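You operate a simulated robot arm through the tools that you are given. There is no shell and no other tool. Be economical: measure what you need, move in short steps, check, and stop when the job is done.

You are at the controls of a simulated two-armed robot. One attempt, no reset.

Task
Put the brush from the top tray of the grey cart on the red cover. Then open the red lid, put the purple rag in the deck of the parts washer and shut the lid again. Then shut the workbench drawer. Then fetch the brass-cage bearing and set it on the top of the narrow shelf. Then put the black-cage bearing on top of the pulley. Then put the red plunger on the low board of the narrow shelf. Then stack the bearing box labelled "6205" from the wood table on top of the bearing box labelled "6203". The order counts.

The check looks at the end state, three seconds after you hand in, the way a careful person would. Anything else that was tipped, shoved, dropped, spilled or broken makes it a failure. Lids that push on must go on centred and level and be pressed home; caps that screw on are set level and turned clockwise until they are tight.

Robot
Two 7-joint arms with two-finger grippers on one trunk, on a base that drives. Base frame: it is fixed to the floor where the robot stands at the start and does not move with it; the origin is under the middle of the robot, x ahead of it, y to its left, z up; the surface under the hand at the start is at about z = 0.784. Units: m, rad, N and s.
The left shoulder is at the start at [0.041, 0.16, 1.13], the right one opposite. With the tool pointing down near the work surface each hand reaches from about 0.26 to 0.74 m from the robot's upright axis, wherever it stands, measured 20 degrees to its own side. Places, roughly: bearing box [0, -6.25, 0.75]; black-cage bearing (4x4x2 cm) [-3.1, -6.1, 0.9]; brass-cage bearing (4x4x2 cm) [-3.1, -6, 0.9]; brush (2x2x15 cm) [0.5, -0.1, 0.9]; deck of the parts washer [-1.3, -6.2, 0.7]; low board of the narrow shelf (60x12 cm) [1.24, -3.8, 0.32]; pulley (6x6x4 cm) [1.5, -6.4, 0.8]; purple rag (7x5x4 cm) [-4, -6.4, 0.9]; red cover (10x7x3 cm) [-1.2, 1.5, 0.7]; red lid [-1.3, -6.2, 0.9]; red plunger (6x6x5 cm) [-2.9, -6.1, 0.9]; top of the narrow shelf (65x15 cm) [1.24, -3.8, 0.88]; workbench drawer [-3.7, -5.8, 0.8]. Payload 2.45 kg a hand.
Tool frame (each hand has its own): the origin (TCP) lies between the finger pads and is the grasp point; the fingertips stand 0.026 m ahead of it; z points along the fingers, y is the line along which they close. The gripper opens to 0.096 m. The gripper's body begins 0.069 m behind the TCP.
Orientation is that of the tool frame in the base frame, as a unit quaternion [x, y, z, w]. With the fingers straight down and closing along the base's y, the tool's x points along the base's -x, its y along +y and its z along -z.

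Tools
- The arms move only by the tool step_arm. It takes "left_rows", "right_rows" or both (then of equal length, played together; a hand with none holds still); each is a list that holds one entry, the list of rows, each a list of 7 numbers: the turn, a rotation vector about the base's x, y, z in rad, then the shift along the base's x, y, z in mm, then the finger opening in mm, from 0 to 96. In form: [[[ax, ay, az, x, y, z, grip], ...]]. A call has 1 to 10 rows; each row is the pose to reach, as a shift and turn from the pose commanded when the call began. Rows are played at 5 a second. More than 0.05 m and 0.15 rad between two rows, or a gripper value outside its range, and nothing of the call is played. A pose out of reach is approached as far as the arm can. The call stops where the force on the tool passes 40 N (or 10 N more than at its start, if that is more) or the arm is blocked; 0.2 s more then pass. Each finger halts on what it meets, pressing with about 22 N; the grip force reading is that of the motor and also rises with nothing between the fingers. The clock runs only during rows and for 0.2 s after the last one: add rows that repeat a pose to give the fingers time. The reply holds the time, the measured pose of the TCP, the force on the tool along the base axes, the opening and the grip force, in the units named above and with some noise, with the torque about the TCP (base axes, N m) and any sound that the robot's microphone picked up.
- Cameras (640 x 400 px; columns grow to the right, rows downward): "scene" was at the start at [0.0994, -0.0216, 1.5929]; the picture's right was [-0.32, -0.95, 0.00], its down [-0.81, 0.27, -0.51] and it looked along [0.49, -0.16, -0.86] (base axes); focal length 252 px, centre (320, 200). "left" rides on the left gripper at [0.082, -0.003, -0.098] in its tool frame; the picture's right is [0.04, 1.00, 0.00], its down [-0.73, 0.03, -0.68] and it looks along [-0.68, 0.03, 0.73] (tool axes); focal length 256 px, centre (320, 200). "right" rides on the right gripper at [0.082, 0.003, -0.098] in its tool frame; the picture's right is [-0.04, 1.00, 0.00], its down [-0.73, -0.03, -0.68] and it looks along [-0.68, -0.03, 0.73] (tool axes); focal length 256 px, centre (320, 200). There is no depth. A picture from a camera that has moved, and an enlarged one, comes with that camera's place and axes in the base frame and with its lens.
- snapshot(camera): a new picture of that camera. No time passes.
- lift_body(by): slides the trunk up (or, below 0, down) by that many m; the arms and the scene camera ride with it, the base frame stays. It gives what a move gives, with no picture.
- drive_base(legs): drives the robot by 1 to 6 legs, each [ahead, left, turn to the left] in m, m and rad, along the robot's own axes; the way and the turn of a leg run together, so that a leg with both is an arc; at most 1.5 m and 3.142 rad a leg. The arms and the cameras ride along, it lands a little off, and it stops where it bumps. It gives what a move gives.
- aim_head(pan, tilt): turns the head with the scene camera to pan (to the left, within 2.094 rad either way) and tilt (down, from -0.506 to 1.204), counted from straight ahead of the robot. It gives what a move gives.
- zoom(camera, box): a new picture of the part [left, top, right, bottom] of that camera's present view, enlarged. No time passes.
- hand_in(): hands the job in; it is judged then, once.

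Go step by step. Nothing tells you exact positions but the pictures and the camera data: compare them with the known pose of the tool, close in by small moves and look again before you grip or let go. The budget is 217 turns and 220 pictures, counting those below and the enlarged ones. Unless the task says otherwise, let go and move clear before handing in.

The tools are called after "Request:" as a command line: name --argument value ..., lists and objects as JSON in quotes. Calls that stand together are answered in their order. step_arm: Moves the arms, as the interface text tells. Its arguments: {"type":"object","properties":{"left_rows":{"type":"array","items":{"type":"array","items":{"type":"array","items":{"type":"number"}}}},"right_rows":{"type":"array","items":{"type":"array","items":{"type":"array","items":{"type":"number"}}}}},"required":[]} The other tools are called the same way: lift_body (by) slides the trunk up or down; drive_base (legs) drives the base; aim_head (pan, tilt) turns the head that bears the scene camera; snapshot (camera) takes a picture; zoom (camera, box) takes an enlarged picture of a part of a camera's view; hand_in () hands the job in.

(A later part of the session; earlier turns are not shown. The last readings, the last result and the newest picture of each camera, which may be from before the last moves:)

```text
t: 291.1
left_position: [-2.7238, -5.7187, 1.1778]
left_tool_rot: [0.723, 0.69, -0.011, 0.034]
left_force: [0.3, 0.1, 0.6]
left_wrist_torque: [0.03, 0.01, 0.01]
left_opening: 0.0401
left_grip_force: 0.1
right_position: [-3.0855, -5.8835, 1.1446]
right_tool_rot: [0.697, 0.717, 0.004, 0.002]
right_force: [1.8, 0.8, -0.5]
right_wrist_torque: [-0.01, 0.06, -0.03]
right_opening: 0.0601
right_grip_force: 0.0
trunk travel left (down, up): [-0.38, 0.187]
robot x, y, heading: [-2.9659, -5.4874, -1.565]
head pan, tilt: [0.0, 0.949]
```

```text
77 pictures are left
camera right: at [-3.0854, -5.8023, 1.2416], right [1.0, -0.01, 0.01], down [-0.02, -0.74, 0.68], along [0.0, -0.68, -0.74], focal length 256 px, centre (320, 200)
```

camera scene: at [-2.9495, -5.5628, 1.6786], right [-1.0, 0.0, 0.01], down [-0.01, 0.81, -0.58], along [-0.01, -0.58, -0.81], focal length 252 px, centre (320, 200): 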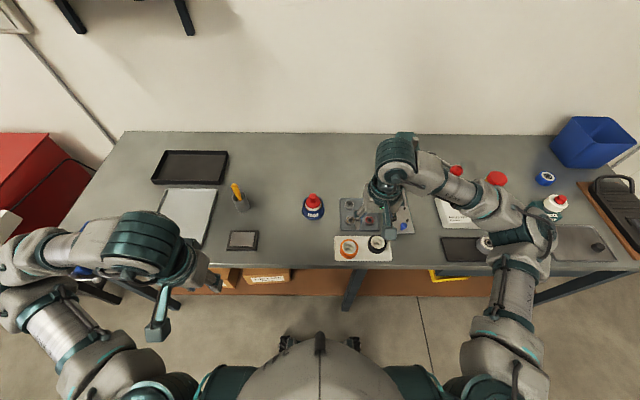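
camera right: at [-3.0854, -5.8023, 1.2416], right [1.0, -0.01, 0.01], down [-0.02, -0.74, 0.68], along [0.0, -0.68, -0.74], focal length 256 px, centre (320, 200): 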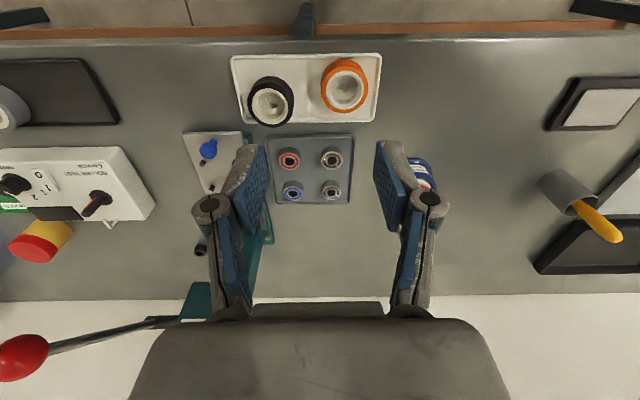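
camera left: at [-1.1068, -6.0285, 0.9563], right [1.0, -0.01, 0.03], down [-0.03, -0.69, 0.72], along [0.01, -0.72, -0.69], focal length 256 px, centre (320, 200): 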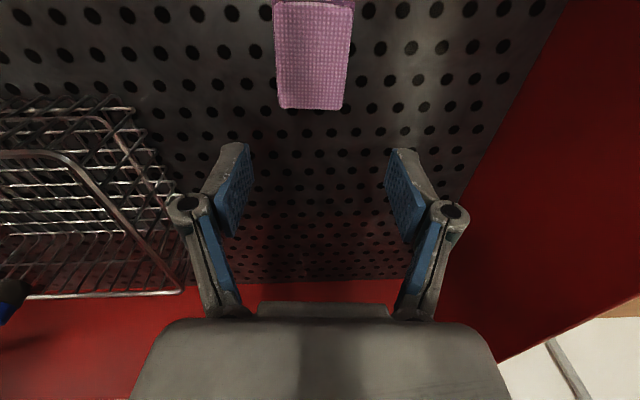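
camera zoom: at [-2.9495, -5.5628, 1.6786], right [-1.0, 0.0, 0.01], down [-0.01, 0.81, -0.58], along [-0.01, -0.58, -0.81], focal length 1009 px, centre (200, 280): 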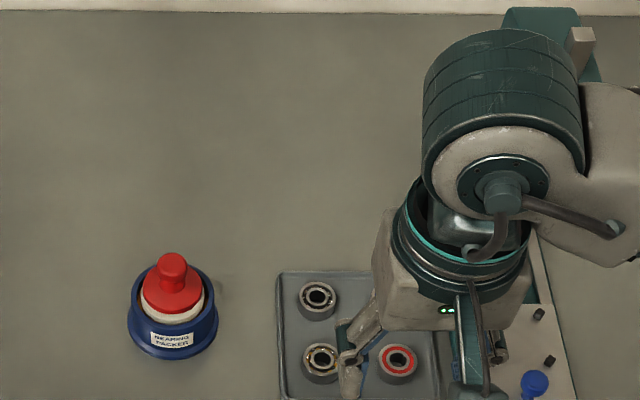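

Steps too large; repeat with smaller ones.

Request:
step_arm --right_rows '[[[0, 0, 0, 5, -40, -5, 56], [0, 0, 0, 10, -80, -15, 56], [0, 0, 0, 15, -120, -25, 56], [0, 0, 0, 17, -154, -50, 56], [0, 0, 0, 17, -154, -95, 56], [0, 0, 0, 17, -154, -140, 56], [0, 0, 0, 17, -154, -170, 56]]]'

Request:
snapshot --camera "right"

```text
t: 292.7
left_position: [-2.7315, -5.7188, 1.1809]
left_tool_rot: [0.723, 0.69, -0.01, 0.036]
left_force: [-0.2, -0.2, 0.4]
left_wrist_torque: [-0.01, 0.01, 0.0]
left_opening: 0.0401
left_grip_force: 0.1
right_position: [-3.0763, -6.0352, 0.9701]
right_tool_rot: [0.698, 0.716, 0.006, 0.004]
right_force: [0.8, -0.1, 0.6]
right_wrist_torque: [0.05, 0.02, 0.02]
right_opening: 0.0558
right_grip_force: 0.0
trunk travel left (down, up): [-0.38, 0.187]
robot x, y, heading: [-2.9691, -5.4929, -1.568]
head pan, tilt: [0.0, 0.949]
```

```text
76 pictures are left
camera right: at [-3.0763, -5.9546, 1.0689], right [1.0, -0.01, 0.02], down [-0.02, -0.74, 0.68], along [0.0, -0.68, -0.74], focal length 256 px, centre (320, 200)
```

right: 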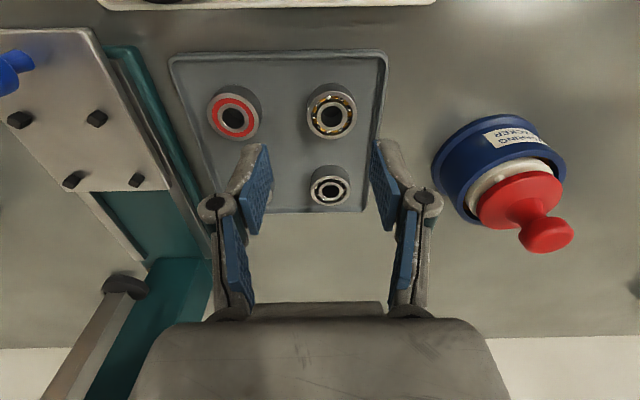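

Brass bearing at [-3.067, -6.034]. Lower and grip.

Request:
step_arm --right_rows '[[[0, 0, 0, 8, 1, -25, 54], [0, 0, 0, 8, 1, -50, 54], [0, 0, 0, 8, 1, -66, 54], [0, 0, 0, 8, 1, -71, 54], [0, 0, 0, 8, 1, -71, 40], [0, 0, 0, 8, 1, -71, 25], [0, 0, 0, 8, 1, -71, 10], [0, 0, 0, 8, 1, -71, 10]]]'

Request:
snapshot --camera "right"

```text
t: 293.8
left_position: [-2.73, -5.7143, 1.1818]
left_tool_rot: [0.723, 0.69, -0.012, 0.038]
left_force: [0.2, 0.0, 0.1]
left_wrist_torque: [0.03, 0.01, 0.0]
left_opening: 0.0399
left_grip_force: 0.2
right_position: [-3.0746, -6.0368, 0.9104]
right_tool_rot: [0.703, 0.712, -0.003, 0.008]
right_force: [-16.1, -1.9, 38.7]
right_wrist_torque: [0.42, 1.21, 0.19]
right_opening: 0.034
right_grip_force: 33.1
trunk travel left (down, up): [-0.38, 0.187]
robot x, y, heading: [-2.9673, -5.4876, -1.567]
head pan, tilt: [0.0, 0.949]
stopped in row 5 (right hand): the force on the tool passed its limit at 49 N (the readings are from after the stop); the commanded pose is now the measured one
```

```text
75 pictures are left
camera right: at [-3.0733, -5.9548, 1.0074], right [1.0, -0.03, 0.01], down [-0.02, -0.72, 0.69], along [-0.01, -0.69, -0.72], focal length 256 px, centre (320, 200)
```

right: 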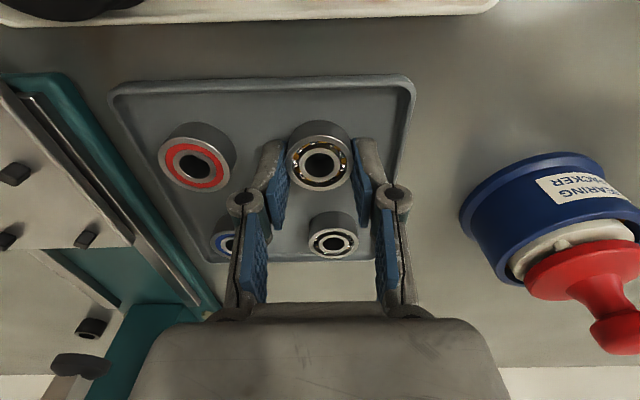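

The fingertips touched the tray while closing; I'll rise 5 mm and squeeze.

Request:
step_arm --right_rows '[[[0, 0, 0, 2, 0, 4, 30], [0, 0, 0, 4, 0, 4, 10], [0, 0, 0, 4, 0, 4, 5], [0, 0, 0, 4, 0, 4, 5]]]'

Request:
step_arm --right_rows '[[[0, 0, 0, 0, 0, 15, 5], [0, 0, 0, 0, 0, 40, 5], [0, 0, 0, 0, 0, 80, 5]]]'

Request:
snapshot --camera "right"

```text
t: 294.8
left_position: [-2.7346, -5.7156, 1.1825]
left_tool_rot: [0.723, 0.689, -0.011, 0.038]
left_force: [-0.5, 0.2, -0.5]
left_wrist_torque: [0.0, 0.01, -0.05]
left_opening: 0.04
left_grip_force: 0.0
right_position: [-3.0736, -6.0362, 0.9112]
right_tool_rot: [0.701, 0.713, 0.001, 0.009]
right_force: [-15.4, -6.5, 40.0]
right_wrist_torque: [0.24, 1.28, 0.31]
right_opening: 0.034
right_grip_force: 21.9
trunk travel left (down, up): [-0.38, 0.187]
robot x, y, heading: [-2.97, -5.4892, -1.571]
head pan, tilt: [0.0, 0.949]
```

```text
t: 295.6
left_position: [-2.734, -5.7164, 1.1808]
left_tool_rot: [0.722, 0.69, -0.01, 0.037]
left_force: [-0.8, 0.2, 0.2]
left_wrist_torque: [0.01, 0.01, -0.01]
left_opening: 0.0398
left_grip_force: 0.1
right_position: [-3.0706, -6.0373, 0.9885]
right_tool_rot: [0.7, 0.714, 0.002, 0.005]
right_force: [0.4, 0.1, -0.7]
right_wrist_torque: [-0.04, 0.02, -0.02]
right_opening: 0.0339
right_grip_force: 21.3
trunk travel left (down, up): [-0.38, 0.187]
robot x, y, heading: [-2.9695, -5.4906, -1.573]
head pan, tilt: [0.0, 0.949]
```

```text
74 pictures are left
camera right: at [-3.0703, -5.9559, 1.0852], right [1.0, -0.02, 0.01], down [-0.02, -0.73, 0.68], along [-0.01, -0.68, -0.73], focal length 256 px, centre (320, 200)
```

right: 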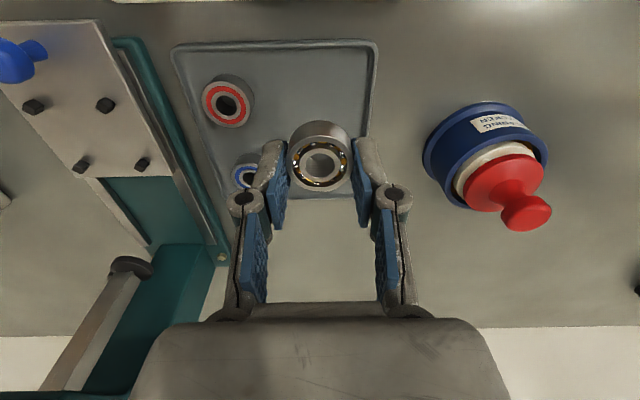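

Brass bearing held. I'll raise and pull the right hand back, shift the base 0.25 m right and get the black-cage bearing with the left hand.

Request:
step_arm --right_rows '[[[0, 0, 0, 0, 20, 45, 5], [0, 0, 0, 0, 45, 85, 5], [0, 0, 0, 0, 80, 115, 5], [0, 0, 0, 0, 120, 140, 5], [0, 0, 0, 0, 165, 155, 5], [0, 0, 0, -10, 210, 165, 5], [0, 0, 0, -20, 255, 170, 5]]]'

Request:
drive_base --legs '[[0, -0.25, 0]]'

Request:
step_arm --left_rows '[[[0, 0, 0, -5, -45, 0, 56], [0, 0, 0, -15, -90, 0, 56], [0, 0, 0, -30, -135, 0, 56], [0, 0, 0, -45, -180, -10, 56], [0, 0, 0, -60, -225, -20, 56], [0, 0, 0, -70, -265, -40, 56], [0, 0, 0, -80, -300, -60, 56], [0, 0, 0, -84, -330, -90, 56], [0, 0, 0, -84, -345, -130, 56], [0, 0, 0, -84, -345, -160, 56]]]'

Request:
snapshot --camera "left"

```text
t: 297.2
left_position: [-2.7326, -5.7153, 1.1807]
left_tool_rot: [0.723, 0.689, -0.012, 0.038]
left_force: [-0.6, 1.2, 0.2]
left_wrist_torque: [0.02, 0.0, -0.01]
left_opening: 0.04
left_grip_force: 0.0
right_position: [-3.091, -5.7798, 1.1621]
right_tool_rot: [0.701, 0.713, 0.001, 0.006]
right_force: [0.1, 0.2, -1.0]
right_wrist_torque: [0.01, 0.01, 0.0]
right_opening: 0.034
right_grip_force: 22.3
trunk travel left (down, up): [-0.38, 0.187]
robot x, y, heading: [-2.9715, -5.492, -1.569]
head pan, tilt: [0.0, 0.949]
```

```text
t: 299.0
left_position: [-2.9815, -5.7165, 1.1822]
left_tool_rot: [0.722, 0.69, -0.01, 0.038]
left_force: [-0.3, -0.4, -0.2]
left_wrist_torque: [0.01, 0.0, 0.0]
left_opening: 0.0401
left_grip_force: 0.0
right_position: [-3.3399, -5.7815, 1.163]
right_tool_rot: [0.7, 0.714, 0.001, 0.006]
right_force: [0.5, -0.1, -0.3]
right_wrist_torque: [0.03, 0.01, 0.0]
right_opening: 0.0341
right_grip_force: 22.1
trunk travel left (down, up): [-0.38, 0.187]
robot x, y, heading: [-3.2142, -5.4867, -1.569]
head pan, tilt: [0.0, 0.949]
```

```text
t: 301.2
left_position: [-3.0581, -6.061, 1.0238]
left_tool_rot: [0.722, 0.691, -0.012, 0.037]
left_force: [0.3, -0.8, 0.3]
left_wrist_torque: [0.0, -0.03, 0.01]
left_opening: 0.0562
left_grip_force: 0.0
right_position: [-3.3347, -5.7806, 1.1634]
right_tool_rot: [0.7, 0.715, 0.001, 0.004]
right_force: [-0.1, 0.2, -1.3]
right_wrist_torque: [-0.02, 0.01, 0.0]
right_opening: 0.0342
right_grip_force: 22.3
trunk travel left (down, up): [-0.38, 0.187]
robot x, y, heading: [-3.2113, -5.4889, -1.566]
head pan, tilt: [0.0, 0.949]
```

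```text
73 pictures are left
camera left: at [-3.0627, -5.9718, 1.1163], right [1.0, 0.0, 0.03], down [-0.03, -0.69, 0.73], along [0.02, -0.73, -0.68], focal length 256 px, centre (320, 200)
```

left: 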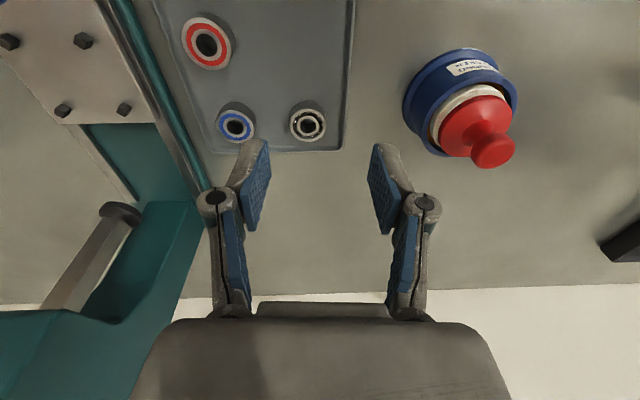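

Black-cage bearing at [-3.067, -6.106]. Level the tool, move over it and grip.

Request:
step_arm --left_rows '[[[0.035, 0.017, 0, -5, -25, -20, 54], [0.07, 0.034, 0, -9, -45, -50, 54], [0.07, 0.034, 0, -9, -45, -85, 54], [0.07, 0.034, 0, -9, -45, -108, 54], [0.07, 0.034, 0, -9, -45, -108, 42], [0.07, 0.034, 0, -9, -45, -108, 30], [0.07, 0.034, 0, -9, -45, -108, 10], [0.07, 0.034, 0, -9, -45, -108, 5]]]'

Request:
snapshot --camera "left"

```text
t: 303.0
left_position: [-3.0704, -6.1055, 0.9128]
left_tool_rot: [0.723, 0.691, 0.001, 0.001]
left_force: [-1.0, -0.9, 0.6]
left_wrist_torque: [-0.01, -0.04, -0.02]
left_opening: 0.0333
left_grip_force: 21.9
right_position: [-3.3361, -5.7807, 1.1626]
right_tool_rot: [0.7, 0.714, 0.0, 0.006]
right_force: [-0.2, 0.2, -1.2]
right_wrist_torque: [0.04, -0.02, -0.01]
right_opening: 0.0337
right_grip_force: 22.4
trunk travel left (down, up): [-0.38, 0.187]
robot x, y, heading: [-3.2167, -5.4904, -1.57]
head pan, tilt: [0.0, 0.949]
```

```text
72 pictures are left
camera left: at [-3.0706, -6.0243, 1.0114], right [1.0, 0.0, 0.0], down [0.0, -0.73, 0.68], along [0.0, -0.68, -0.73], focal length 256 px, centre (320, 200)
```

left: 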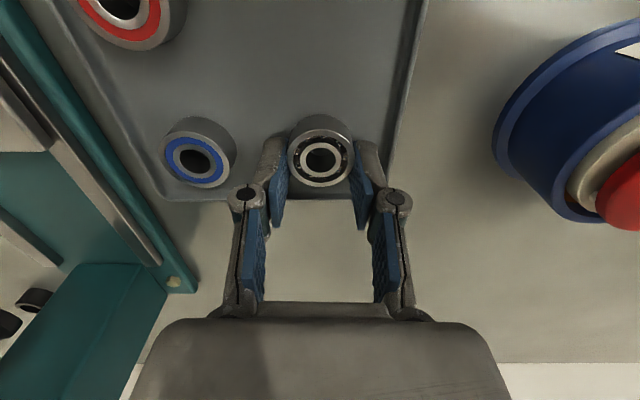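

Both bearings are held. Now lift and retract the left hand and drive east along the aisle towards the narrow shelf.

Request:
step_arm --left_rows '[[[0, 0, 0, 0, 0, 20, 5], [0, 0, 0, 0, 0, 60, 5], [0, 0, 0, 0, 10, 105, 5], [0, 0, 0, 5, 40, 140, 5], [0, 0, 0, 10, 80, 165, 5], [0, 0, 0, 15, 125, 185, 5], [0, 0, 0, 20, 170, 200, 5], [0, 0, 0, 25, 215, 210, 5], [0, 0, 0, 30, 260, 220, 5], [0, 0, 0, 35, 300, 230, 5]]]'

Request:
drive_base --legs '[[-0.18, 0, 0], [0, 1.2, 0], [0, 1.2, 0], [0, 1.0, 0]]'

Request:
aim_head --pan 1.9 --tilt 0.6

Request:
snapshot --camera "scene"

```text
t: 305.2
left_position: [-3.0321, -5.803, 1.1392]
left_tool_rot: [0.723, 0.691, 0.0, 0.0]
left_force: [-0.4, 0.3, -1.6]
left_wrist_torque: [-0.01, -0.02, 0.03]
left_opening: 0.0335
left_grip_force: 22.0
right_position: [-3.3354, -5.7806, 1.1629]
right_tool_rot: [0.699, 0.715, -0.001, 0.006]
right_force: [-0.2, 0.1, 0.1]
right_wrist_torque: [-0.04, 0.02, 0.01]
right_opening: 0.0336
right_grip_force: 21.6
trunk travel left (down, up): [-0.38, 0.187]
robot x, y, heading: [-3.215, -5.4915, -1.568]
head pan, tilt: [0.0, 0.949]
```

```text
t: 322.9
left_position: [0.3841, -5.6513, 1.1375]
left_tool_rot: [0.723, 0.691, -0.002, -0.001]
left_force: [-0.1, -0.7, -2.0]
left_wrist_torque: [-0.02, 0.04, -0.01]
left_opening: 0.0337
left_grip_force: 22.2
right_position: [0.08, -5.6266, 1.163]
right_tool_rot: [0.7, 0.715, -0.001, 0.004]
right_force: [0.5, -0.4, -0.6]
right_wrist_torque: [0.01, 0.0, 0.0]
right_opening: 0.0336
right_grip_force: 21.7
trunk travel left (down, up): [-0.38, 0.187]
robot x, y, heading: [0.1995, -5.3368, -1.57]
head pan, tilt: [0.0, 0.949]
```

```text
t: 324.8
left_position: [0.3797, -5.6482, 1.1408]
left_tool_rot: [0.722, 0.692, 0.0, 0.001]
left_force: [0.0, -0.3, -0.4]
left_wrist_torque: [0.0, 0.02, -0.02]
left_opening: 0.0334
left_grip_force: 22.1
right_position: [0.0761, -5.6239, 1.163]
right_tool_rot: [0.7, 0.714, -0.002, 0.005]
right_force: [0.1, -0.1, -1.3]
right_wrist_torque: [0.03, -0.05, -0.01]
right_opening: 0.0334
right_grip_force: 21.7
trunk travel left (down, up): [-0.38, 0.187]
robot x, y, heading: [0.1959, -5.3352, -1.566]
head pan, tilt: [1.901, 0.6]
```

```text
71 pictures are left
camera scene: at [0.2813, -5.308, 1.7073], right [0.33, -0.94, 0.0], down [-0.53, -0.18, -0.83], along [0.78, 0.27, -0.56], focal length 252 px, centre (320, 200)
```

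scene: 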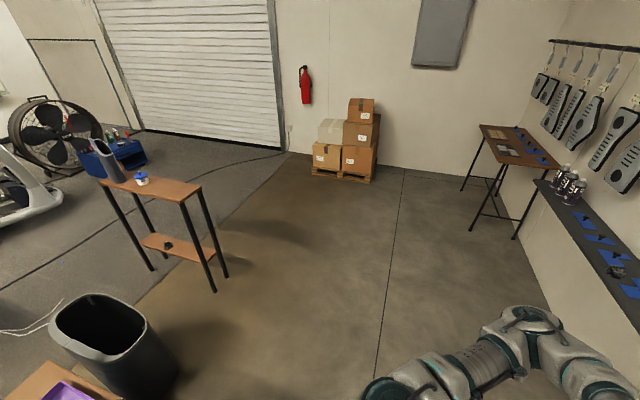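

The narrow shelf runs along y from about -4.17 to -3.45 at x≈1.22, with its near (south) end free. I'll move to x≈1.07, turn around and approach it facing +y.

Request:
drive_base --legs '[[0, 0.87, 0], [0, 0, 1.57], [0, 0, 1.57], [0.6, 0, 0]]'

Request:
aim_head --pan -0.1 --tilt 0.85

Request:
snapshot --camera "scene"

```text
t: 340.0
left_position: [0.8178, -4.4388, 1.1397]
left_tool_rot: [0.708, -0.706, 0.0, -0.001]
left_force: [-0.2, 0.1, -0.4]
left_wrist_torque: [-0.02, -0.01, 0.02]
left_opening: 0.0333
left_grip_force: 22.3
right_position: [1.1237, -4.4495, 1.1644]
right_tool_rot: [0.73, -0.683, -0.006, -0.001]
right_force: [-0.8, 0.8, -1.5]
right_wrist_torque: [0.02, 0.02, -0.04]
right_opening: 0.0336
right_grip_force: 21.5
trunk travel left (down, up): [-0.38, 0.187]
robot x, y, heading: [1.0152, -4.7409, 1.622]
head pan, tilt: [1.901, 0.6]
```

```text
t: 341.9
left_position: [0.8182, -4.44, 1.1411]
left_tool_rot: [0.708, -0.706, -0.002, -0.001]
left_force: [-0.3, -0.8, -0.6]
left_wrist_torque: [0.0, -0.01, -0.01]
left_opening: 0.0335
left_grip_force: 21.9
right_position: [1.1229, -4.4517, 1.1636]
right_tool_rot: [0.73, -0.683, -0.007, -0.001]
right_force: [0.2, 0.3, -0.7]
right_wrist_torque: [0.01, 0.0, 0.0]
right_opening: 0.0334
right_grip_force: 21.9
trunk travel left (down, up): [-0.38, 0.187]
robot x, y, heading: [1.0167, -4.7421, 1.617]
head pan, tilt: [-0.099, 0.85]
```

```text
70 pictures are left
camera scene: at [1.0185, -4.6597, 1.6861], right [1.0, -0.05, 0.0], down [-0.04, -0.75, -0.66], along [0.03, 0.66, -0.75], focal length 252 px, centre (320, 200)
```

scene: 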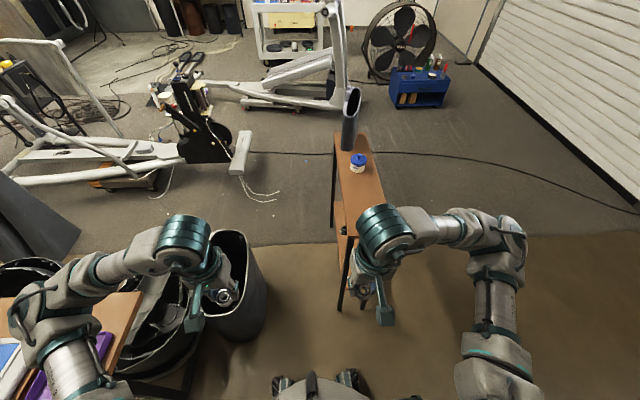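

The shelf top's centre line is x≈1.24. I'll drive 0.1 m closer and extend the right hand over [1.24, -4.03].

Request:
drive_base --legs '[[0.1, 0, -0.04]]'

Request:
step_arm --right_rows '[[[0, 0, 0, 10, 40, 0, 5], [0, 0, 0, 20, 80, 0, 5], [0, 0, 0, 30, 120, 0, 5], [0, 0, 0, 40, 160, 0, 5], [0, 0, 0, 50, 200, -10, 5], [0, 0, 0, 60, 240, -20, 5], [0, 0, 0, 75, 280, -35, 5], [0, 0, 0, 88, 310, -65, 5], [0, 0, 0, 98, 320, -105, 5]]]'

Request:
snapshot --camera "right"

Request:
snapshot --camera "scene"

```text
t: 343.1
left_position: [0.8296, -4.333, 1.1425]
left_tool_rot: [-0.692, 0.722, 0.002, 0.003]
left_force: [1.3, -0.1, -0.9]
left_wrist_torque: [-0.02, 0.0, -0.01]
left_opening: 0.0334
left_grip_force: 22.2
right_position: [1.1325, -4.3563, 1.1649]
right_tool_rot: [0.715, -0.699, -0.007, -0.002]
right_force: [-0.1, 0.8, -1.2]
right_wrist_torque: [0.01, 0.01, 0.0]
right_opening: 0.0337
right_grip_force: 21.9
trunk travel left (down, up): [-0.38, 0.187]
robot x, y, heading: [1.0149, -4.644, 1.575]
head pan, tilt: [-0.099, 0.85]
```

```text
t: 345.1
left_position: [0.8308, -4.3337, 1.1429]
left_tool_rot: [-0.692, 0.722, 0.002, 0.001]
left_force: [0.2, -0.3, -0.9]
left_wrist_torque: [0.01, 0.0, -0.01]
left_opening: 0.0336
left_grip_force: 22.0
right_position: [1.2323, -4.0342, 1.0624]
right_tool_rot: [0.715, -0.699, -0.008, -0.002]
right_force: [-0.2, -1.3, -1.5]
right_wrist_torque: [0.0, 0.01, -0.01]
right_opening: 0.0336
right_grip_force: 22.4
trunk travel left (down, up): [-0.38, 0.187]
robot x, y, heading: [1.0109, -4.6406, 1.574]
head pan, tilt: [-0.099, 0.85]
```

```text
69 pictures are left
camera right: at [1.2323, -4.1188, 1.1592], right [-1.0, 0.02, 0.01], down [0.02, 0.72, 0.69], along [0.01, 0.69, -0.72], focal length 256 px, centre (320, 200)
```

right: 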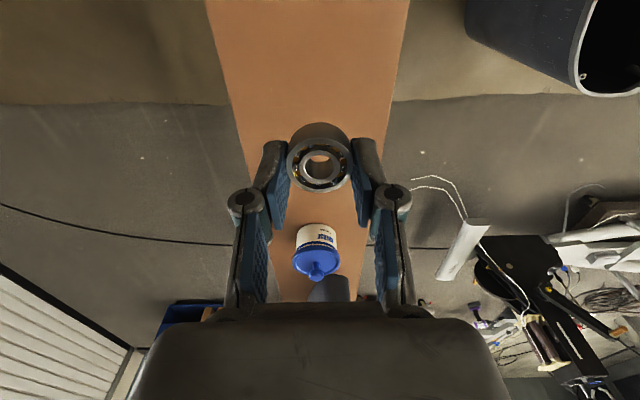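

```text
68 pictures are left
camera scene: at [1.0207, -4.5568, 1.686], right [1.0, -0.09, 0.0], down [-0.07, -0.75, -0.66], along [0.06, 0.65, -0.75], focal length 252 px, centre (320, 200)
```

scene: 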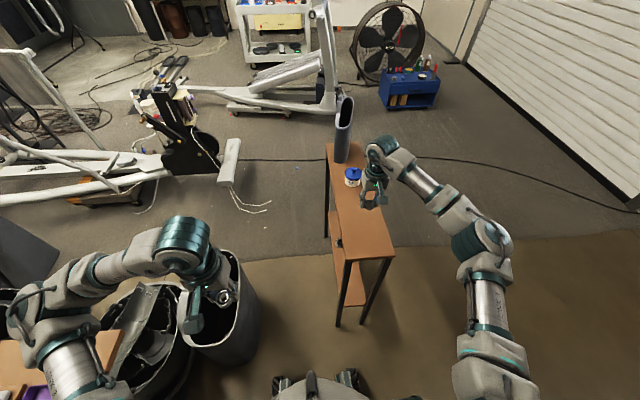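

Bearing is above the free part of the board. Lower until it touches.

Request:
step_arm --right_rows '[[[0, 0, 0, 5, 0, -40, 5], [0, 0, 0, 5, 0, -80, 5], [0, 0, 0, 5, 0, -115, 5], [0, 0, 0, 5, 0, -128, 5], [0, 0, 0, 5, 0, -136, 5], [0, 0, 0, 5, 0, -144, 5], [0, 0, 0, 5, 0, -152, 5], [0, 0, 0, 5, 0, -160, 5]]]'

Request:
snapshot --camera "right"

```text
t: 346.9
left_position: [0.8295, -4.3358, 1.1441]
left_tool_rot: [-0.692, 0.722, 0.003, 0.002]
left_force: [0.3, 1.2, -0.4]
left_wrist_torque: [-0.01, 0.02, -0.02]
left_opening: 0.0335
left_grip_force: 21.9
right_position: [1.235, -4.0375, 0.907]
right_tool_rot: [0.715, -0.699, -0.011, -0.005]
right_force: [5.5, 2.7, 31.7]
right_wrist_torque: [-0.32, -0.84, 0.32]
right_opening: 0.0336
right_grip_force: 22.8
trunk travel left (down, up): [-0.38, 0.187]
robot x, y, heading: [1.0116, -4.6401, 1.575]
head pan, tilt: [-0.099, 0.85]
```

```text
67 pictures are left
camera right: at [1.2341, -4.1225, 1.0018], right [-1.0, 0.02, 0.01], down [0.02, 0.72, 0.7], along [0.01, 0.7, -0.72], focal length 256 px, centre (320, 200)
```

right: 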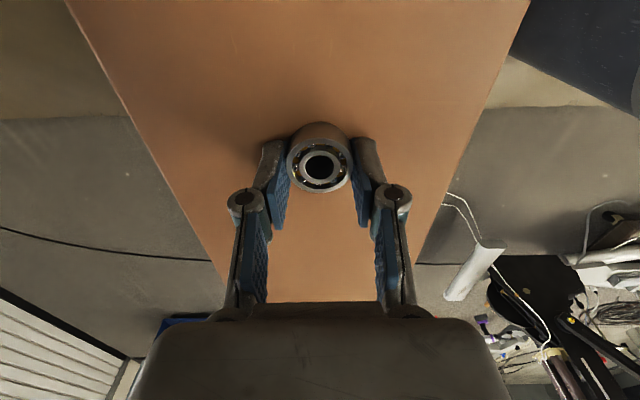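

It's on the board. Release and lift.

Request:
step_arm --right_rows '[[[0, 0, 0, 0, 0, 3, 20], [0, 0, 0, 0, 0, 3, 40], [0, 0, 0, 0, 0, 3, 58], [0, 0, 0, 0, 0, 3, 58], [0, 0, 0, 0, 0, 30, 58], [0, 0, 0, 0, 0, 70, 58], [0, 0, 0, 0, 0, 115, 58], [0, 0, 0, 0, -10, 160, 58]]]'

Request:
snapshot --camera "right"

```text
t: 348.7
left_position: [0.8288, -4.3334, 1.1419]
left_tool_rot: [-0.692, 0.722, 0.002, 0.003]
left_force: [-0.1, -0.3, -0.3]
left_wrist_torque: [0.03, 0.0, -0.02]
left_opening: 0.0336
left_grip_force: 22.1
right_position: [1.2353, -4.0474, 1.0617]
right_tool_rot: [0.715, -0.699, -0.008, -0.002]
right_force: [0.2, -0.6, -0.1]
right_wrist_torque: [0.0, 0.0, 0.0]
right_opening: 0.0581
right_grip_force: 0.0
trunk travel left (down, up): [-0.38, 0.187]
robot x, y, heading: [1.0111, -4.6408, 1.573]
head pan, tilt: [-0.099, 0.85]
```

```text
66 pictures are left
camera right: at [1.2335, -4.13, 1.1589], right [-1.0, 0.02, 0.01], down [0.02, 0.72, 0.69], along [0.01, 0.69, -0.72], focal length 256 px, centre (320, 200)
```

right: 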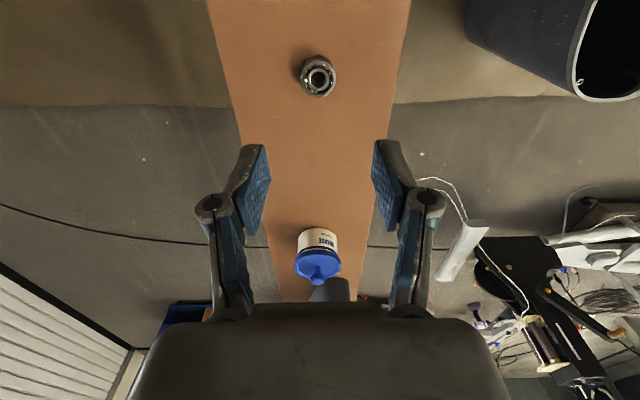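

Brass bearing is set on the shelf top. Now I'll retract, back off, turn around and head for the pulley at about [1.5, -6.4].

Request:
step_arm --right_rows '[[[0, 0, 0, -10, -40, 15, 58], [0, 0, 0, -25, -80, 30, 58], [0, 0, 0, -40, -120, 45, 58], [0, 0, 0, -55, -160, 60, 58], [0, 0, 0, -70, -200, 75, 58], [0, 0, 0, -85, -240, 90, 58], [0, 0, 0, -100, -280, 100, 58]]]'

Request:
drive_base --legs '[[-0.6, 0, 0], [0, 0, -1.57], [0, 0, -1.57], [0, 0.3, 0], [0.2, 0, 0]]'

Request:
aim_head --pan 0 --tilt 0.85

Request:
snapshot --camera "scene"

```text
t: 350.3
left_position: [0.8284, -4.3335, 1.1416]
left_tool_rot: [-0.692, 0.722, 0.002, 0.002]
left_force: [-0.1, 0.0, -0.6]
left_wrist_torque: [0.01, -0.04, -0.03]
left_opening: 0.0335
left_grip_force: 22.2
right_position: [1.1319, -4.3258, 1.158]
right_tool_rot: [0.715, -0.699, -0.008, -0.002]
right_force: [0.0, -0.4, 1.2]
right_wrist_torque: [0.02, 0.0, 0.0]
right_opening: 0.0583
right_grip_force: 0.1
trunk travel left (down, up): [-0.38, 0.187]
robot x, y, heading: [1.0099, -4.6401, 1.575]
head pan, tilt: [-0.099, 0.85]
```

```text
t: 364.2
left_position: [1.4917, -5.7592, 1.1419]
left_tool_rot: [0.721, 0.693, -0.001, 0.004]
left_force: [0.0, -1.1, -0.7]
left_wrist_torque: [0.02, 0.01, 0.01]
left_opening: 0.0335
left_grip_force: 22.5
right_position: [1.188, -5.7693, 1.1577]
right_tool_rot: [0.698, 0.716, -0.003, 0.008]
right_force: [-0.2, 0.1, -0.1]
right_wrist_torque: [0.0, 0.0, -0.01]
right_opening: 0.0579
right_grip_force: 0.1
trunk travel left (down, up): [-0.38, 0.187]
robot x, y, heading: [1.312, -5.4496, -1.567]
head pan, tilt: [-0.099, 0.85]
```

```text
t: 364.9
left_position: [1.4782, -5.7589, 1.1429]
left_tool_rot: [0.723, 0.691, 0.001, 0.007]
left_force: [-0.4, 0.2, -1.1]
left_wrist_torque: [0.03, -0.05, -0.02]
left_opening: 0.0337
left_grip_force: 21.8
right_position: [1.1748, -5.7669, 1.1569]
right_tool_rot: [0.699, 0.715, 0.0, 0.011]
right_force: [-0.3, 0.4, -0.4]
right_wrist_torque: [0.05, 0.02, -0.04]
right_opening: 0.0579
right_grip_force: 0.0
trunk travel left (down, up): [-0.38, 0.187]
robot x, y, heading: [1.3058, -5.4527, -1.568]
head pan, tilt: [0.0, 0.85]
```

```text
65 pictures are left
camera scene: at [1.2807, -5.5328, 1.6859], right [-1.0, 0.0, -0.01], down [0.01, 0.75, -0.66], along [0.01, -0.66, -0.75], focal length 252 px, centre (320, 200)
```

scene: 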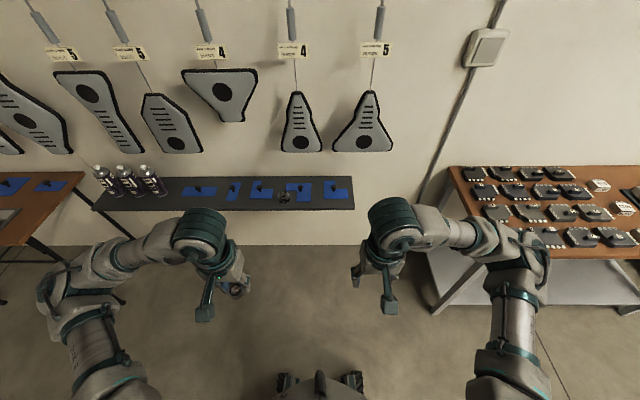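

Request:
zoom --camera "scene" --box '[180, 150, 360, 250]'

```text
3.56 times, centred on (270, 200) of scene
camera zoom: at [1.2807, -5.5328, 1.6859], right [-1.0, 0.0, -0.01], down [0.01, 0.75, -0.66], along [0.01, -0.66, -0.75], focal length 897 px, centre (498, 200)
```

zoom: 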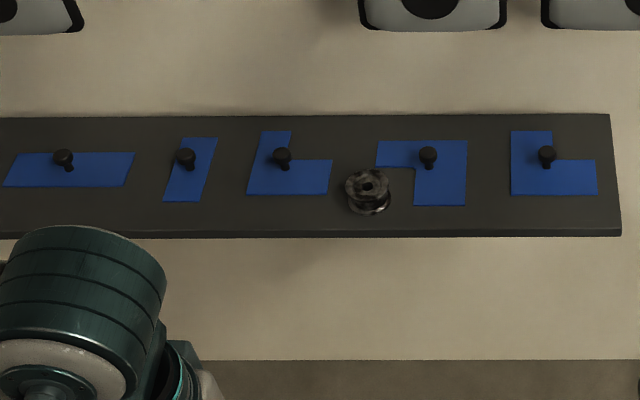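

The pulley is the small grey spool on the dark wall shelf, at about [1.466, -6.34]. I'll drive 0.3 m closer and view it with the left camera.

Request:
drive_base --legs '[[0.3, 0, 0]]'

Request:
step_arm --left_rows '[[[0, 0, 0, 0, -40, 0, 5], [0, 0, 0, 0, -80, 0, 5], [0, 0, 0, 0, -120, 0, 5], [0, 0, 0, 0, -160, 0, 5], [0, 0, 0, 0, -200, -30, 5], [0, 0, 0, 0, -220, -70, 5], [0, 0, 0, 0, -220, -110, 5]]]'

Request:
snapshot --camera "left"

Request:
zoom --camera "scene" --box '[220, 160, 400, 280]'

```text
t: 366.9
left_position: [1.5019, -6.056, 1.1418]
left_tool_rot: [0.721, 0.693, -0.005, 0.002]
left_force: [-0.8, -1.0, -0.7]
left_wrist_torque: [0.02, 0.0, 0.01]
left_opening: 0.0336
left_grip_force: 22.2
right_position: [1.1991, -6.0665, 1.1578]
right_tool_rot: [0.697, 0.717, -0.005, 0.005]
right_force: [-0.5, 0.4, -0.2]
right_wrist_torque: [0.0, 0.03, 0.01]
right_opening: 0.0581
right_grip_force: 0.0
trunk travel left (down, up): [-0.38, 0.187]
robot x, y, heading: [1.3118, -5.7517, -1.561]
head pan, tilt: [0.0, 0.85]
```

```text
t: 368.7
left_position: [1.5061, -6.2695, 1.032]
left_tool_rot: [0.722, 0.692, -0.01, 0.002]
left_force: [-0.2, -0.2, -1.2]
left_wrist_torque: [0.01, -0.01, 0.0]
left_opening: 0.0337
left_grip_force: 22.4
right_position: [1.2025, -6.0599, 1.1626]
right_tool_rot: [0.698, 0.716, -0.01, 0.006]
right_force: [-0.2, -0.1, 0.1]
right_wrist_torque: [0.03, 0.01, 0.01]
right_opening: 0.0581
right_grip_force: 0.0
trunk travel left (down, up): [-0.38, 0.187]
robot x, y, heading: [1.3092, -5.7483, -1.563]
head pan, tilt: [0.0, 0.85]
stopped in row 7 (left hand): the arm was blocked; the commanded pose is now the measured one
```

```text
63 pictures are left
camera left: at [1.5074, -6.1868, 1.1306], right [1.0, 0.0, -0.01], down [0.01, -0.72, 0.69], along [-0.01, -0.69, -0.72], focal length 256 px, centre (320, 200)
```

left: 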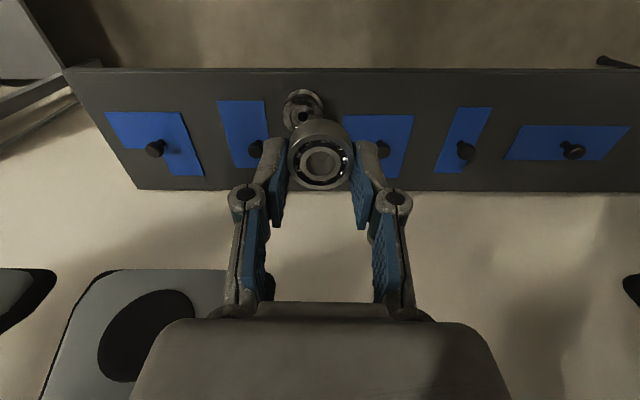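

```text
3.33 times, centred on (310, 220) of scene
camera zoom: at [1.2909, -5.832, 1.686], right [-1.0, -0.01, -0.01], down [0.0, 0.75, -0.66], along [0.01, -0.66, -0.75], focal length 840 px, centre (353, 133)
```

zoom: 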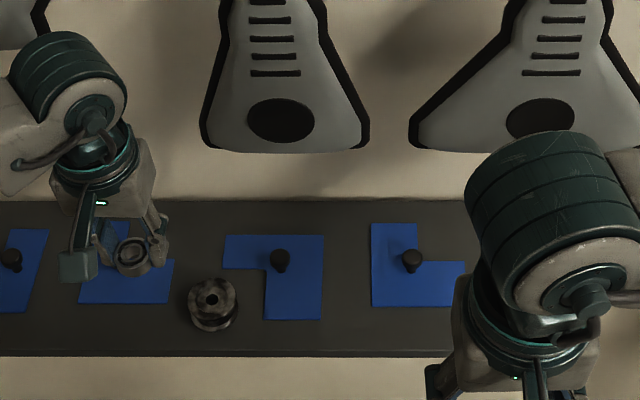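

The pulley seems to be at about [1.48, -6.325]. I'll move the bearing above it at moderate height and compare in the images.

Request:
step_arm --left_rows '[[[0, 0, 0, -10, -20, -20, 5], [0, 0, 0, -22, -40, -50, 5], [0, 0, 0, -26, -53, -85, 5], [0, 0, 0, -26, -53, -105, 5]]]'

Request:
snapshot --camera "left"

Request:
zoom --camera "scene" --box '[220, 180, 340, 270]'

```text
t: 369.7
left_position: [1.4956, -6.324, 0.9242]
left_tool_rot: [0.721, 0.693, -0.014, -0.001]
left_force: [0.7, 0.7, -1.8]
left_wrist_torque: [-0.03, 0.06, 0.0]
left_opening: 0.0336
left_grip_force: 21.9
right_position: [1.2172, -6.0606, 1.1626]
right_tool_rot: [0.697, 0.717, -0.013, 0.001]
right_force: [0.8, 0.4, -0.3]
right_wrist_torque: [-0.01, 0.01, 0.01]
right_opening: 0.058
right_grip_force: 0.1
trunk travel left (down, up): [-0.38, 0.187]
robot x, y, heading: [1.3067, -5.7515, -1.563]
head pan, tilt: [0.0, 0.85]
```

```text
61 pictures are left
camera left: at [1.4961, -6.2404, 1.0215], right [1.0, 0.0, -0.02], down [0.01, -0.72, 0.69], along [-0.02, -0.69, -0.72], focal length 256 px, centre (320, 200)
```

left: 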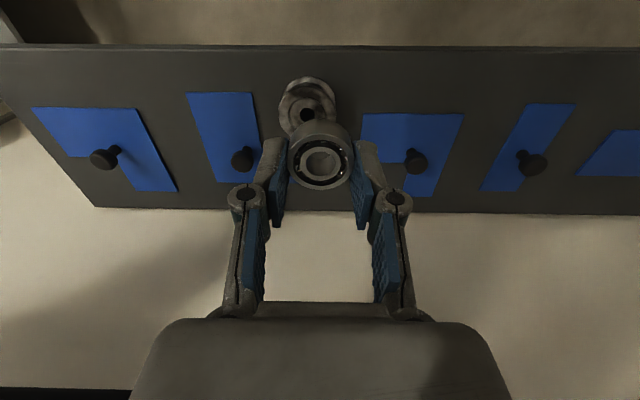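

```text
4.44 times, centred on (280, 225) of scene
camera zoom: at [1.3125, -5.8329, 1.6861], right [-1.0, -0.01, 0.0], down [-0.01, 0.75, -0.66], along [0.0, -0.66, -0.75], focal length 1121 px, centre (498, 89)
```

zoom: 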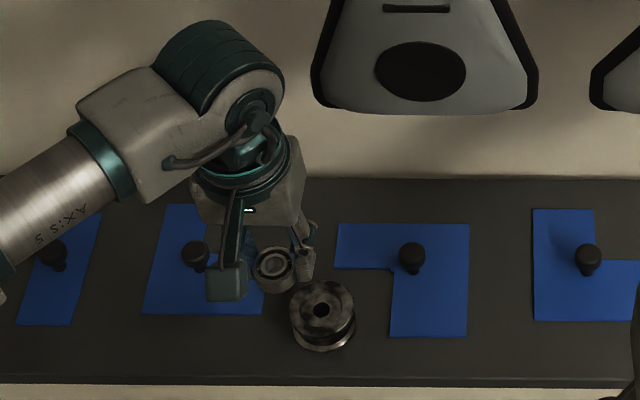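

The two views agree best for a pulley top at z≈0.775, at about [1.475, -6.357]. I'll move there and lower partway, then re-check.

Request:
step_arm --left_rows '[[[0, 0, 0, -10, -15, -15, 5], [0, 0, 0, -20, -32, -30, 5], [0, 0, 0, -20, -32, -55, 5], [0, 0, 0, -20, -32, -68, 5], [0, 0, 0, -20, -32, -68, 5]]]'

Request:
snapshot --camera "left"

Request:
zoom --camera "scene" --box '[240, 190, 340, 260]'

```text
t: 370.9
left_position: [1.4734, -6.3567, 0.8558]
left_tool_rot: [0.722, 0.692, -0.014, -0.001]
left_force: [0.4, 0.5, 0.6]
left_wrist_torque: [0.02, 0.06, 0.02]
left_opening: 0.0335
left_grip_force: 21.7
right_position: [1.2161, -6.061, 1.1618]
right_tool_rot: [0.698, 0.716, -0.013, 0.001]
right_force: [-0.6, -0.4, -0.6]
right_wrist_torque: [-0.04, -0.03, 0.03]
right_opening: 0.0582
right_grip_force: 0.1
trunk travel left (down, up): [-0.38, 0.187]
robot x, y, heading: [1.3067, -5.7526, -1.562]
head pan, tilt: [0.0, 0.85]
```

```text
59 pictures are left
camera left: at [1.4748, -6.2736, 0.9547], right [1.0, 0.0, -0.02], down [0.01, -0.72, 0.69], along [-0.02, -0.69, -0.72], focal length 256 px, centre (320, 200)
```

left: 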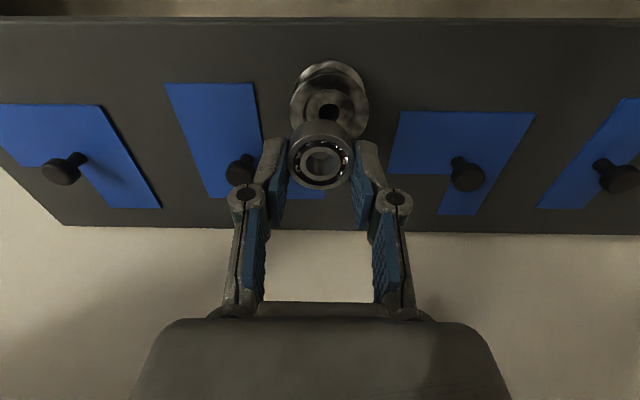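

```text
5.71 times, centred on (290, 225) of scene
camera zoom: at [1.3325, -5.8327, 1.6859], right [-1.0, -0.01, 0.01], down [-0.02, 0.75, -0.66], along [0.0, -0.66, -0.75], focal length 1441 px, centre (491, 57)
```

zoom: 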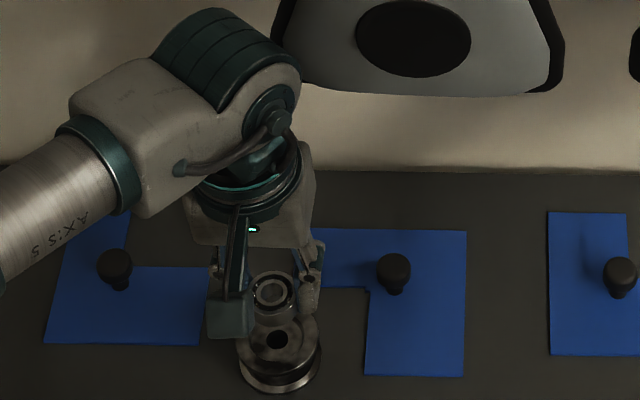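

Within about 5 mm now. Shift 4 mm right and lower gently until contact.

Request:
step_arm --left_rows '[[[0, 0, 0, 4, -1, -10, 5], [0, 0, 0, 4, -1, -18, 5], [0, 0, 0, 4, -1, -26, 5], [0, 0, 0, 4, -1, -32, 5], [0, 0, 0, 4, -1, -32, 5]]]'

Request:
snapshot --camera "left"

Request:
zoom --camera "scene" --box '[260, 200, 330, 250]'

```text
t: 372.1
left_position: [1.4516, -6.3584, 0.8282]
left_tool_rot: [0.723, 0.691, -0.006, 0.006]
left_force: [-0.5, 0.0, 0.0]
left_wrist_torque: [0.02, -0.04, 0.02]
left_opening: 0.0335
left_grip_force: 22.2
right_position: [1.1855, -6.0622, 1.1585]
right_tool_rot: [0.699, 0.715, -0.006, 0.008]
right_force: [0.4, -0.5, -0.7]
right_wrist_torque: [0.0, -0.04, 0.04]
right_opening: 0.058
right_grip_force: 0.0
trunk travel left (down, up): [-0.38, 0.187]
robot x, y, heading: [1.303, -5.7486, -1.565]
head pan, tilt: [0.0, 0.85]
```

```text
57 pictures are left
camera left: at [1.4509, -6.2742, 0.926], right [1.0, -0.01, 0.0], down [0.0, -0.72, 0.69], along [0.0, -0.69, -0.72], focal length 256 px, centre (320, 200)
```

left: 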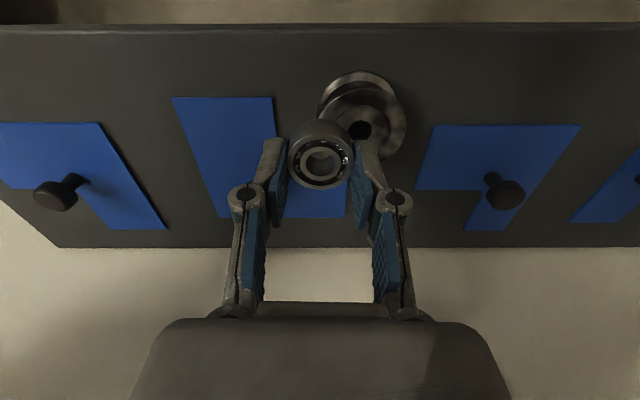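

```text
8.00 times, centred on (295, 225) of scene
camera zoom: at [1.281, -5.8328, 1.6859], right [-1.0, -0.01, -0.01], down [0.0, 0.75, -0.66], along [0.01, -0.66, -0.75], focal length 2017 px, centre (520, 0)
```

zoom: 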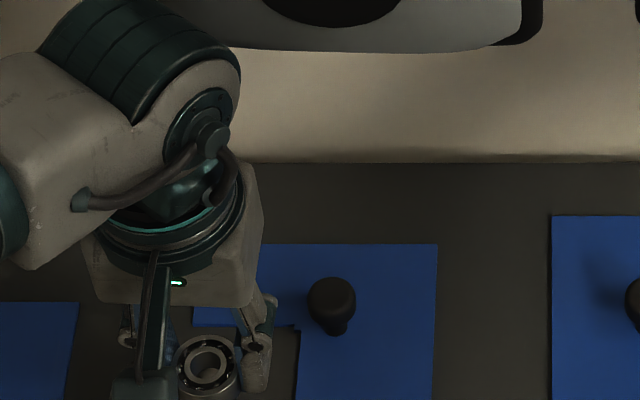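

The body rocked sideways by about 2.5 cm. I'll hold still for two seconds and read the position again.

Request:
step_arm --left_rows '[[[0, 0, 0, 0, 0, 10, 5], [0, 0, 0, 0, 0, 10, 5], [0, 0, 0, 0, 0, 10, 5], [0, 0, 0, 0, 0, 10, 5], [0, 0, 0, 0, 0, 10, 5], [0, 0, 0, 0, 0, 10, 5], [0, 0, 0, 0, 0, 10, 5], [0, 0, 0, 0, 0, 10, 5], [0, 0, 0, 0, 0, 10, 5], [0, 0, 0, 0, 0, 10, 5]]]'

Request:
step_arm --left_rows '[[[0, 0, 0, 0, 0, 0, 5], [0, 0, 0, 0, 0, 0, 5], [0, 0, 0, 0, 0, 0, 5]]]'

```text
t: 374.3
left_position: [1.4787, -6.3569, 0.8338]
left_tool_rot: [0.721, 0.693, -0.014, -0.003]
left_force: [0.7, 0.2, -0.3]
left_wrist_torque: [-0.04, 0.09, 0.03]
left_opening: 0.0336
left_grip_force: 22.5
right_position: [1.2208, -6.0606, 1.1635]
right_tool_rot: [0.698, 0.716, -0.014, 0.0]
right_force: [1.1, -0.1, -0.3]
right_wrist_torque: [-0.02, -0.05, -0.01]
right_opening: 0.0579
right_grip_force: 0.1
trunk travel left (down, up): [-0.38, 0.187]
robot x, y, heading: [1.3097, -5.7495, -1.565]
head pan, tilt: [0.0, 0.85]
```

```text
t: 375.1
left_position: [1.4713, -6.3571, 0.836]
left_tool_rot: [0.722, 0.692, -0.012, -0.001]
left_force: [0.4, 0.3, -0.8]
left_wrist_torque: [0.01, 0.03, 0.02]
left_opening: 0.0334
left_grip_force: 21.8
right_position: [1.2125, -6.0607, 1.1616]
right_tool_rot: [0.698, 0.716, -0.012, 0.001]
right_force: [0.2, -0.9, -0.4]
right_wrist_torque: [-0.01, 0.01, -0.02]
right_opening: 0.0579
right_grip_force: 0.0
trunk travel left (down, up): [-0.38, 0.187]
robot x, y, heading: [1.3109, -5.7518, -1.565]
head pan, tilt: [0.0, 0.85]
```

Request:
step_arm --left_rows '[[[0, 0, 0, 0, 0, 0, 5], [0, 0, 0, 0, 0, 0, 5], [0, 0, 0, 0, 0, 0, 5], [0, 0, 0, 0, 0, 0, 5], [0, 0, 0, 0, 0, 0, 5], [0, 0, 0, 0, 0, 0, 5], [0, 0, 0, 0, 0, 0, 5], [0, 0, 0, 0, 0, 0, 5], [0, 0, 0, 0, 0, 0, 5], [0, 0, 0, 0, 0, 0, 5]]]'

Request:
step_arm --left_rows '[[[0, 0, 0, 0, 0, 0, 5]]]'

Request:
snapshot --camera "left"

```text
t: 377.3
left_position: [1.467, -6.3563, 0.8358]
left_tool_rot: [0.723, 0.691, -0.011, 0.0]
left_force: [0.0, 0.7, 0.3]
left_wrist_torque: [0.0, 0.0, -0.02]
left_opening: 0.0336
left_grip_force: 21.7
right_position: [1.2056, -6.0601, 1.1615]
right_tool_rot: [0.698, 0.716, -0.011, 0.003]
right_force: [0.0, 0.1, 0.2]
right_wrist_torque: [0.0, 0.04, 0.01]
right_opening: 0.0579
right_grip_force: 0.0
trunk travel left (down, up): [-0.38, 0.187]
robot x, y, heading: [1.3049, -5.754, -1.563]
head pan, tilt: [0.0, 0.85]
```

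```text
t: 377.7
left_position: [1.4643, -6.3566, 0.8368]
left_tool_rot: [0.722, 0.692, -0.009, 0.002]
left_force: [0.1, 1.0, -0.4]
left_wrist_torque: [0.02, 0.04, 0.04]
left_opening: 0.0336
left_grip_force: 22.5
right_position: [1.2018, -6.06, 1.161]
right_tool_rot: [0.698, 0.716, -0.009, 0.005]
right_force: [0.2, -0.1, 0.0]
right_wrist_torque: [-0.01, 0.01, 0.01]
right_opening: 0.0581
right_grip_force: 0.1
trunk travel left (down, up): [-0.38, 0.187]
robot x, y, heading: [1.3064, -5.7515, -1.565]
head pan, tilt: [0.0, 0.85]
```

```text
55 pictures are left
camera left: at [1.4649, -6.2741, 0.9343], right [1.0, 0.0, -0.01], down [0.01, -0.72, 0.69], along [-0.01, -0.69, -0.72], focal length 256 px, centre (320, 200)
```

left: 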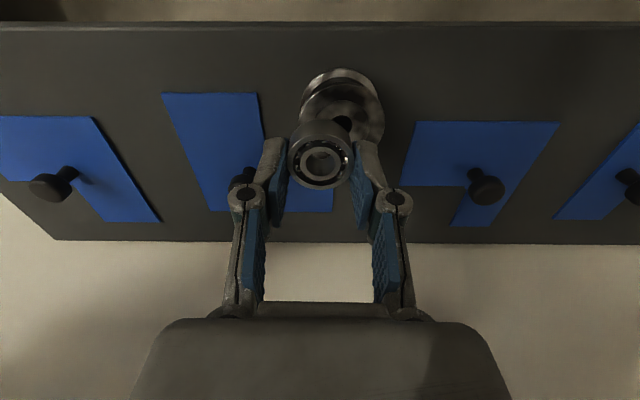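

The sway is damping out. The pulley is at about [1.478, -6.354], so I'll shift 12 mm slowly and lower gently in small rows.

Request:
step_arm --left_rows '[[[0, 0, 0, 2, 0, 0, 5], [0, 0, 0, 4, 1, 0, 5], [0, 0, 0, 6, 1, 0, 5], [0, 0, 0, 8, 2, 0, 5], [0, 0, 0, 10, 2, 0, 5], [0, 0, 0, 12, 2, 0, 5], [0, 0, 0, 12, 2, -2, 5], [0, 0, 0, 12, 2, -5, 5], [0, 0, 0, 12, 2, -8, 5], [0, 0, 0, 12, 2, -11, 5]]]'

Request:
step_arm --left_rows '[[[0, 0, 0, 0, 0, -2, 5], [0, 0, 0, 0, 0, -5, 5], [0, 0, 0, 0, 0, -8, 5], [0, 0, 0, 0, 0, -11, 5], [0, 0, 0, 0, 0, -14, 5], [0, 0, 0, 0, 0, -16, 5]]]'

Request:
snapshot --camera "left"

```text
t: 379.9
left_position: [1.4828, -6.3552, 0.826]
left_tool_rot: [0.723, 0.691, -0.011, 0.0]
left_force: [-0.1, 0.2, -0.7]
left_wrist_torque: [0.0, 0.06, 0.0]
left_opening: 0.0333
left_grip_force: 21.7
right_position: [1.209, -6.0612, 1.1618]
right_tool_rot: [0.699, 0.715, -0.011, 0.002]
right_force: [0.4, 0.7, -0.2]
right_wrist_torque: [0.02, 0.02, 0.02]
right_opening: 0.0581
right_grip_force: 0.1
trunk travel left (down, up): [-0.38, 0.187]
robot x, y, heading: [1.3078, -5.7521, -1.561]
head pan, tilt: [0.0, 0.85]
```

```text
t: 381.3
left_position: [1.4794, -6.3561, 0.8099]
left_tool_rot: [0.721, 0.693, -0.01, 0.0]
left_force: [-0.8, -0.5, -0.9]
left_wrist_torque: [0.01, 0.02, -0.03]
left_opening: 0.0335
left_grip_force: 22.6
right_position: [1.206, -6.0605, 1.1615]
right_tool_rot: [0.698, 0.716, -0.011, 0.004]
right_force: [0.4, -0.2, -0.2]
right_wrist_torque: [-0.04, -0.01, -0.01]
right_opening: 0.0578
right_grip_force: 0.0
trunk travel left (down, up): [-0.38, 0.187]
robot x, y, heading: [1.3067, -5.7529, -1.565]
head pan, tilt: [0.0, 0.85]
```

```text
54 pictures are left
camera left: at [1.4807, -6.2725, 0.9075], right [1.0, 0.0, -0.01], down [0.01, -0.72, 0.69], along [-0.01, -0.69, -0.72], focal length 256 px, centre (320, 200)
```

left: 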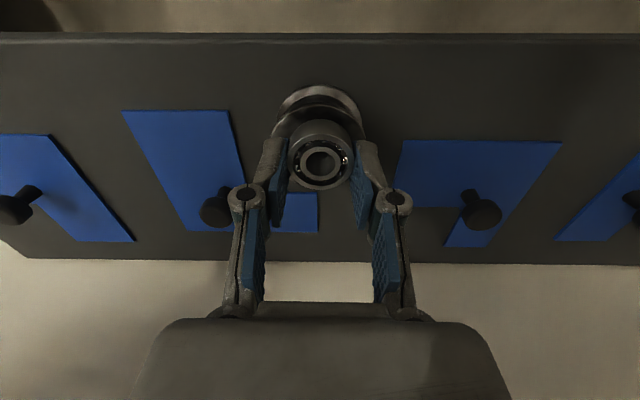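

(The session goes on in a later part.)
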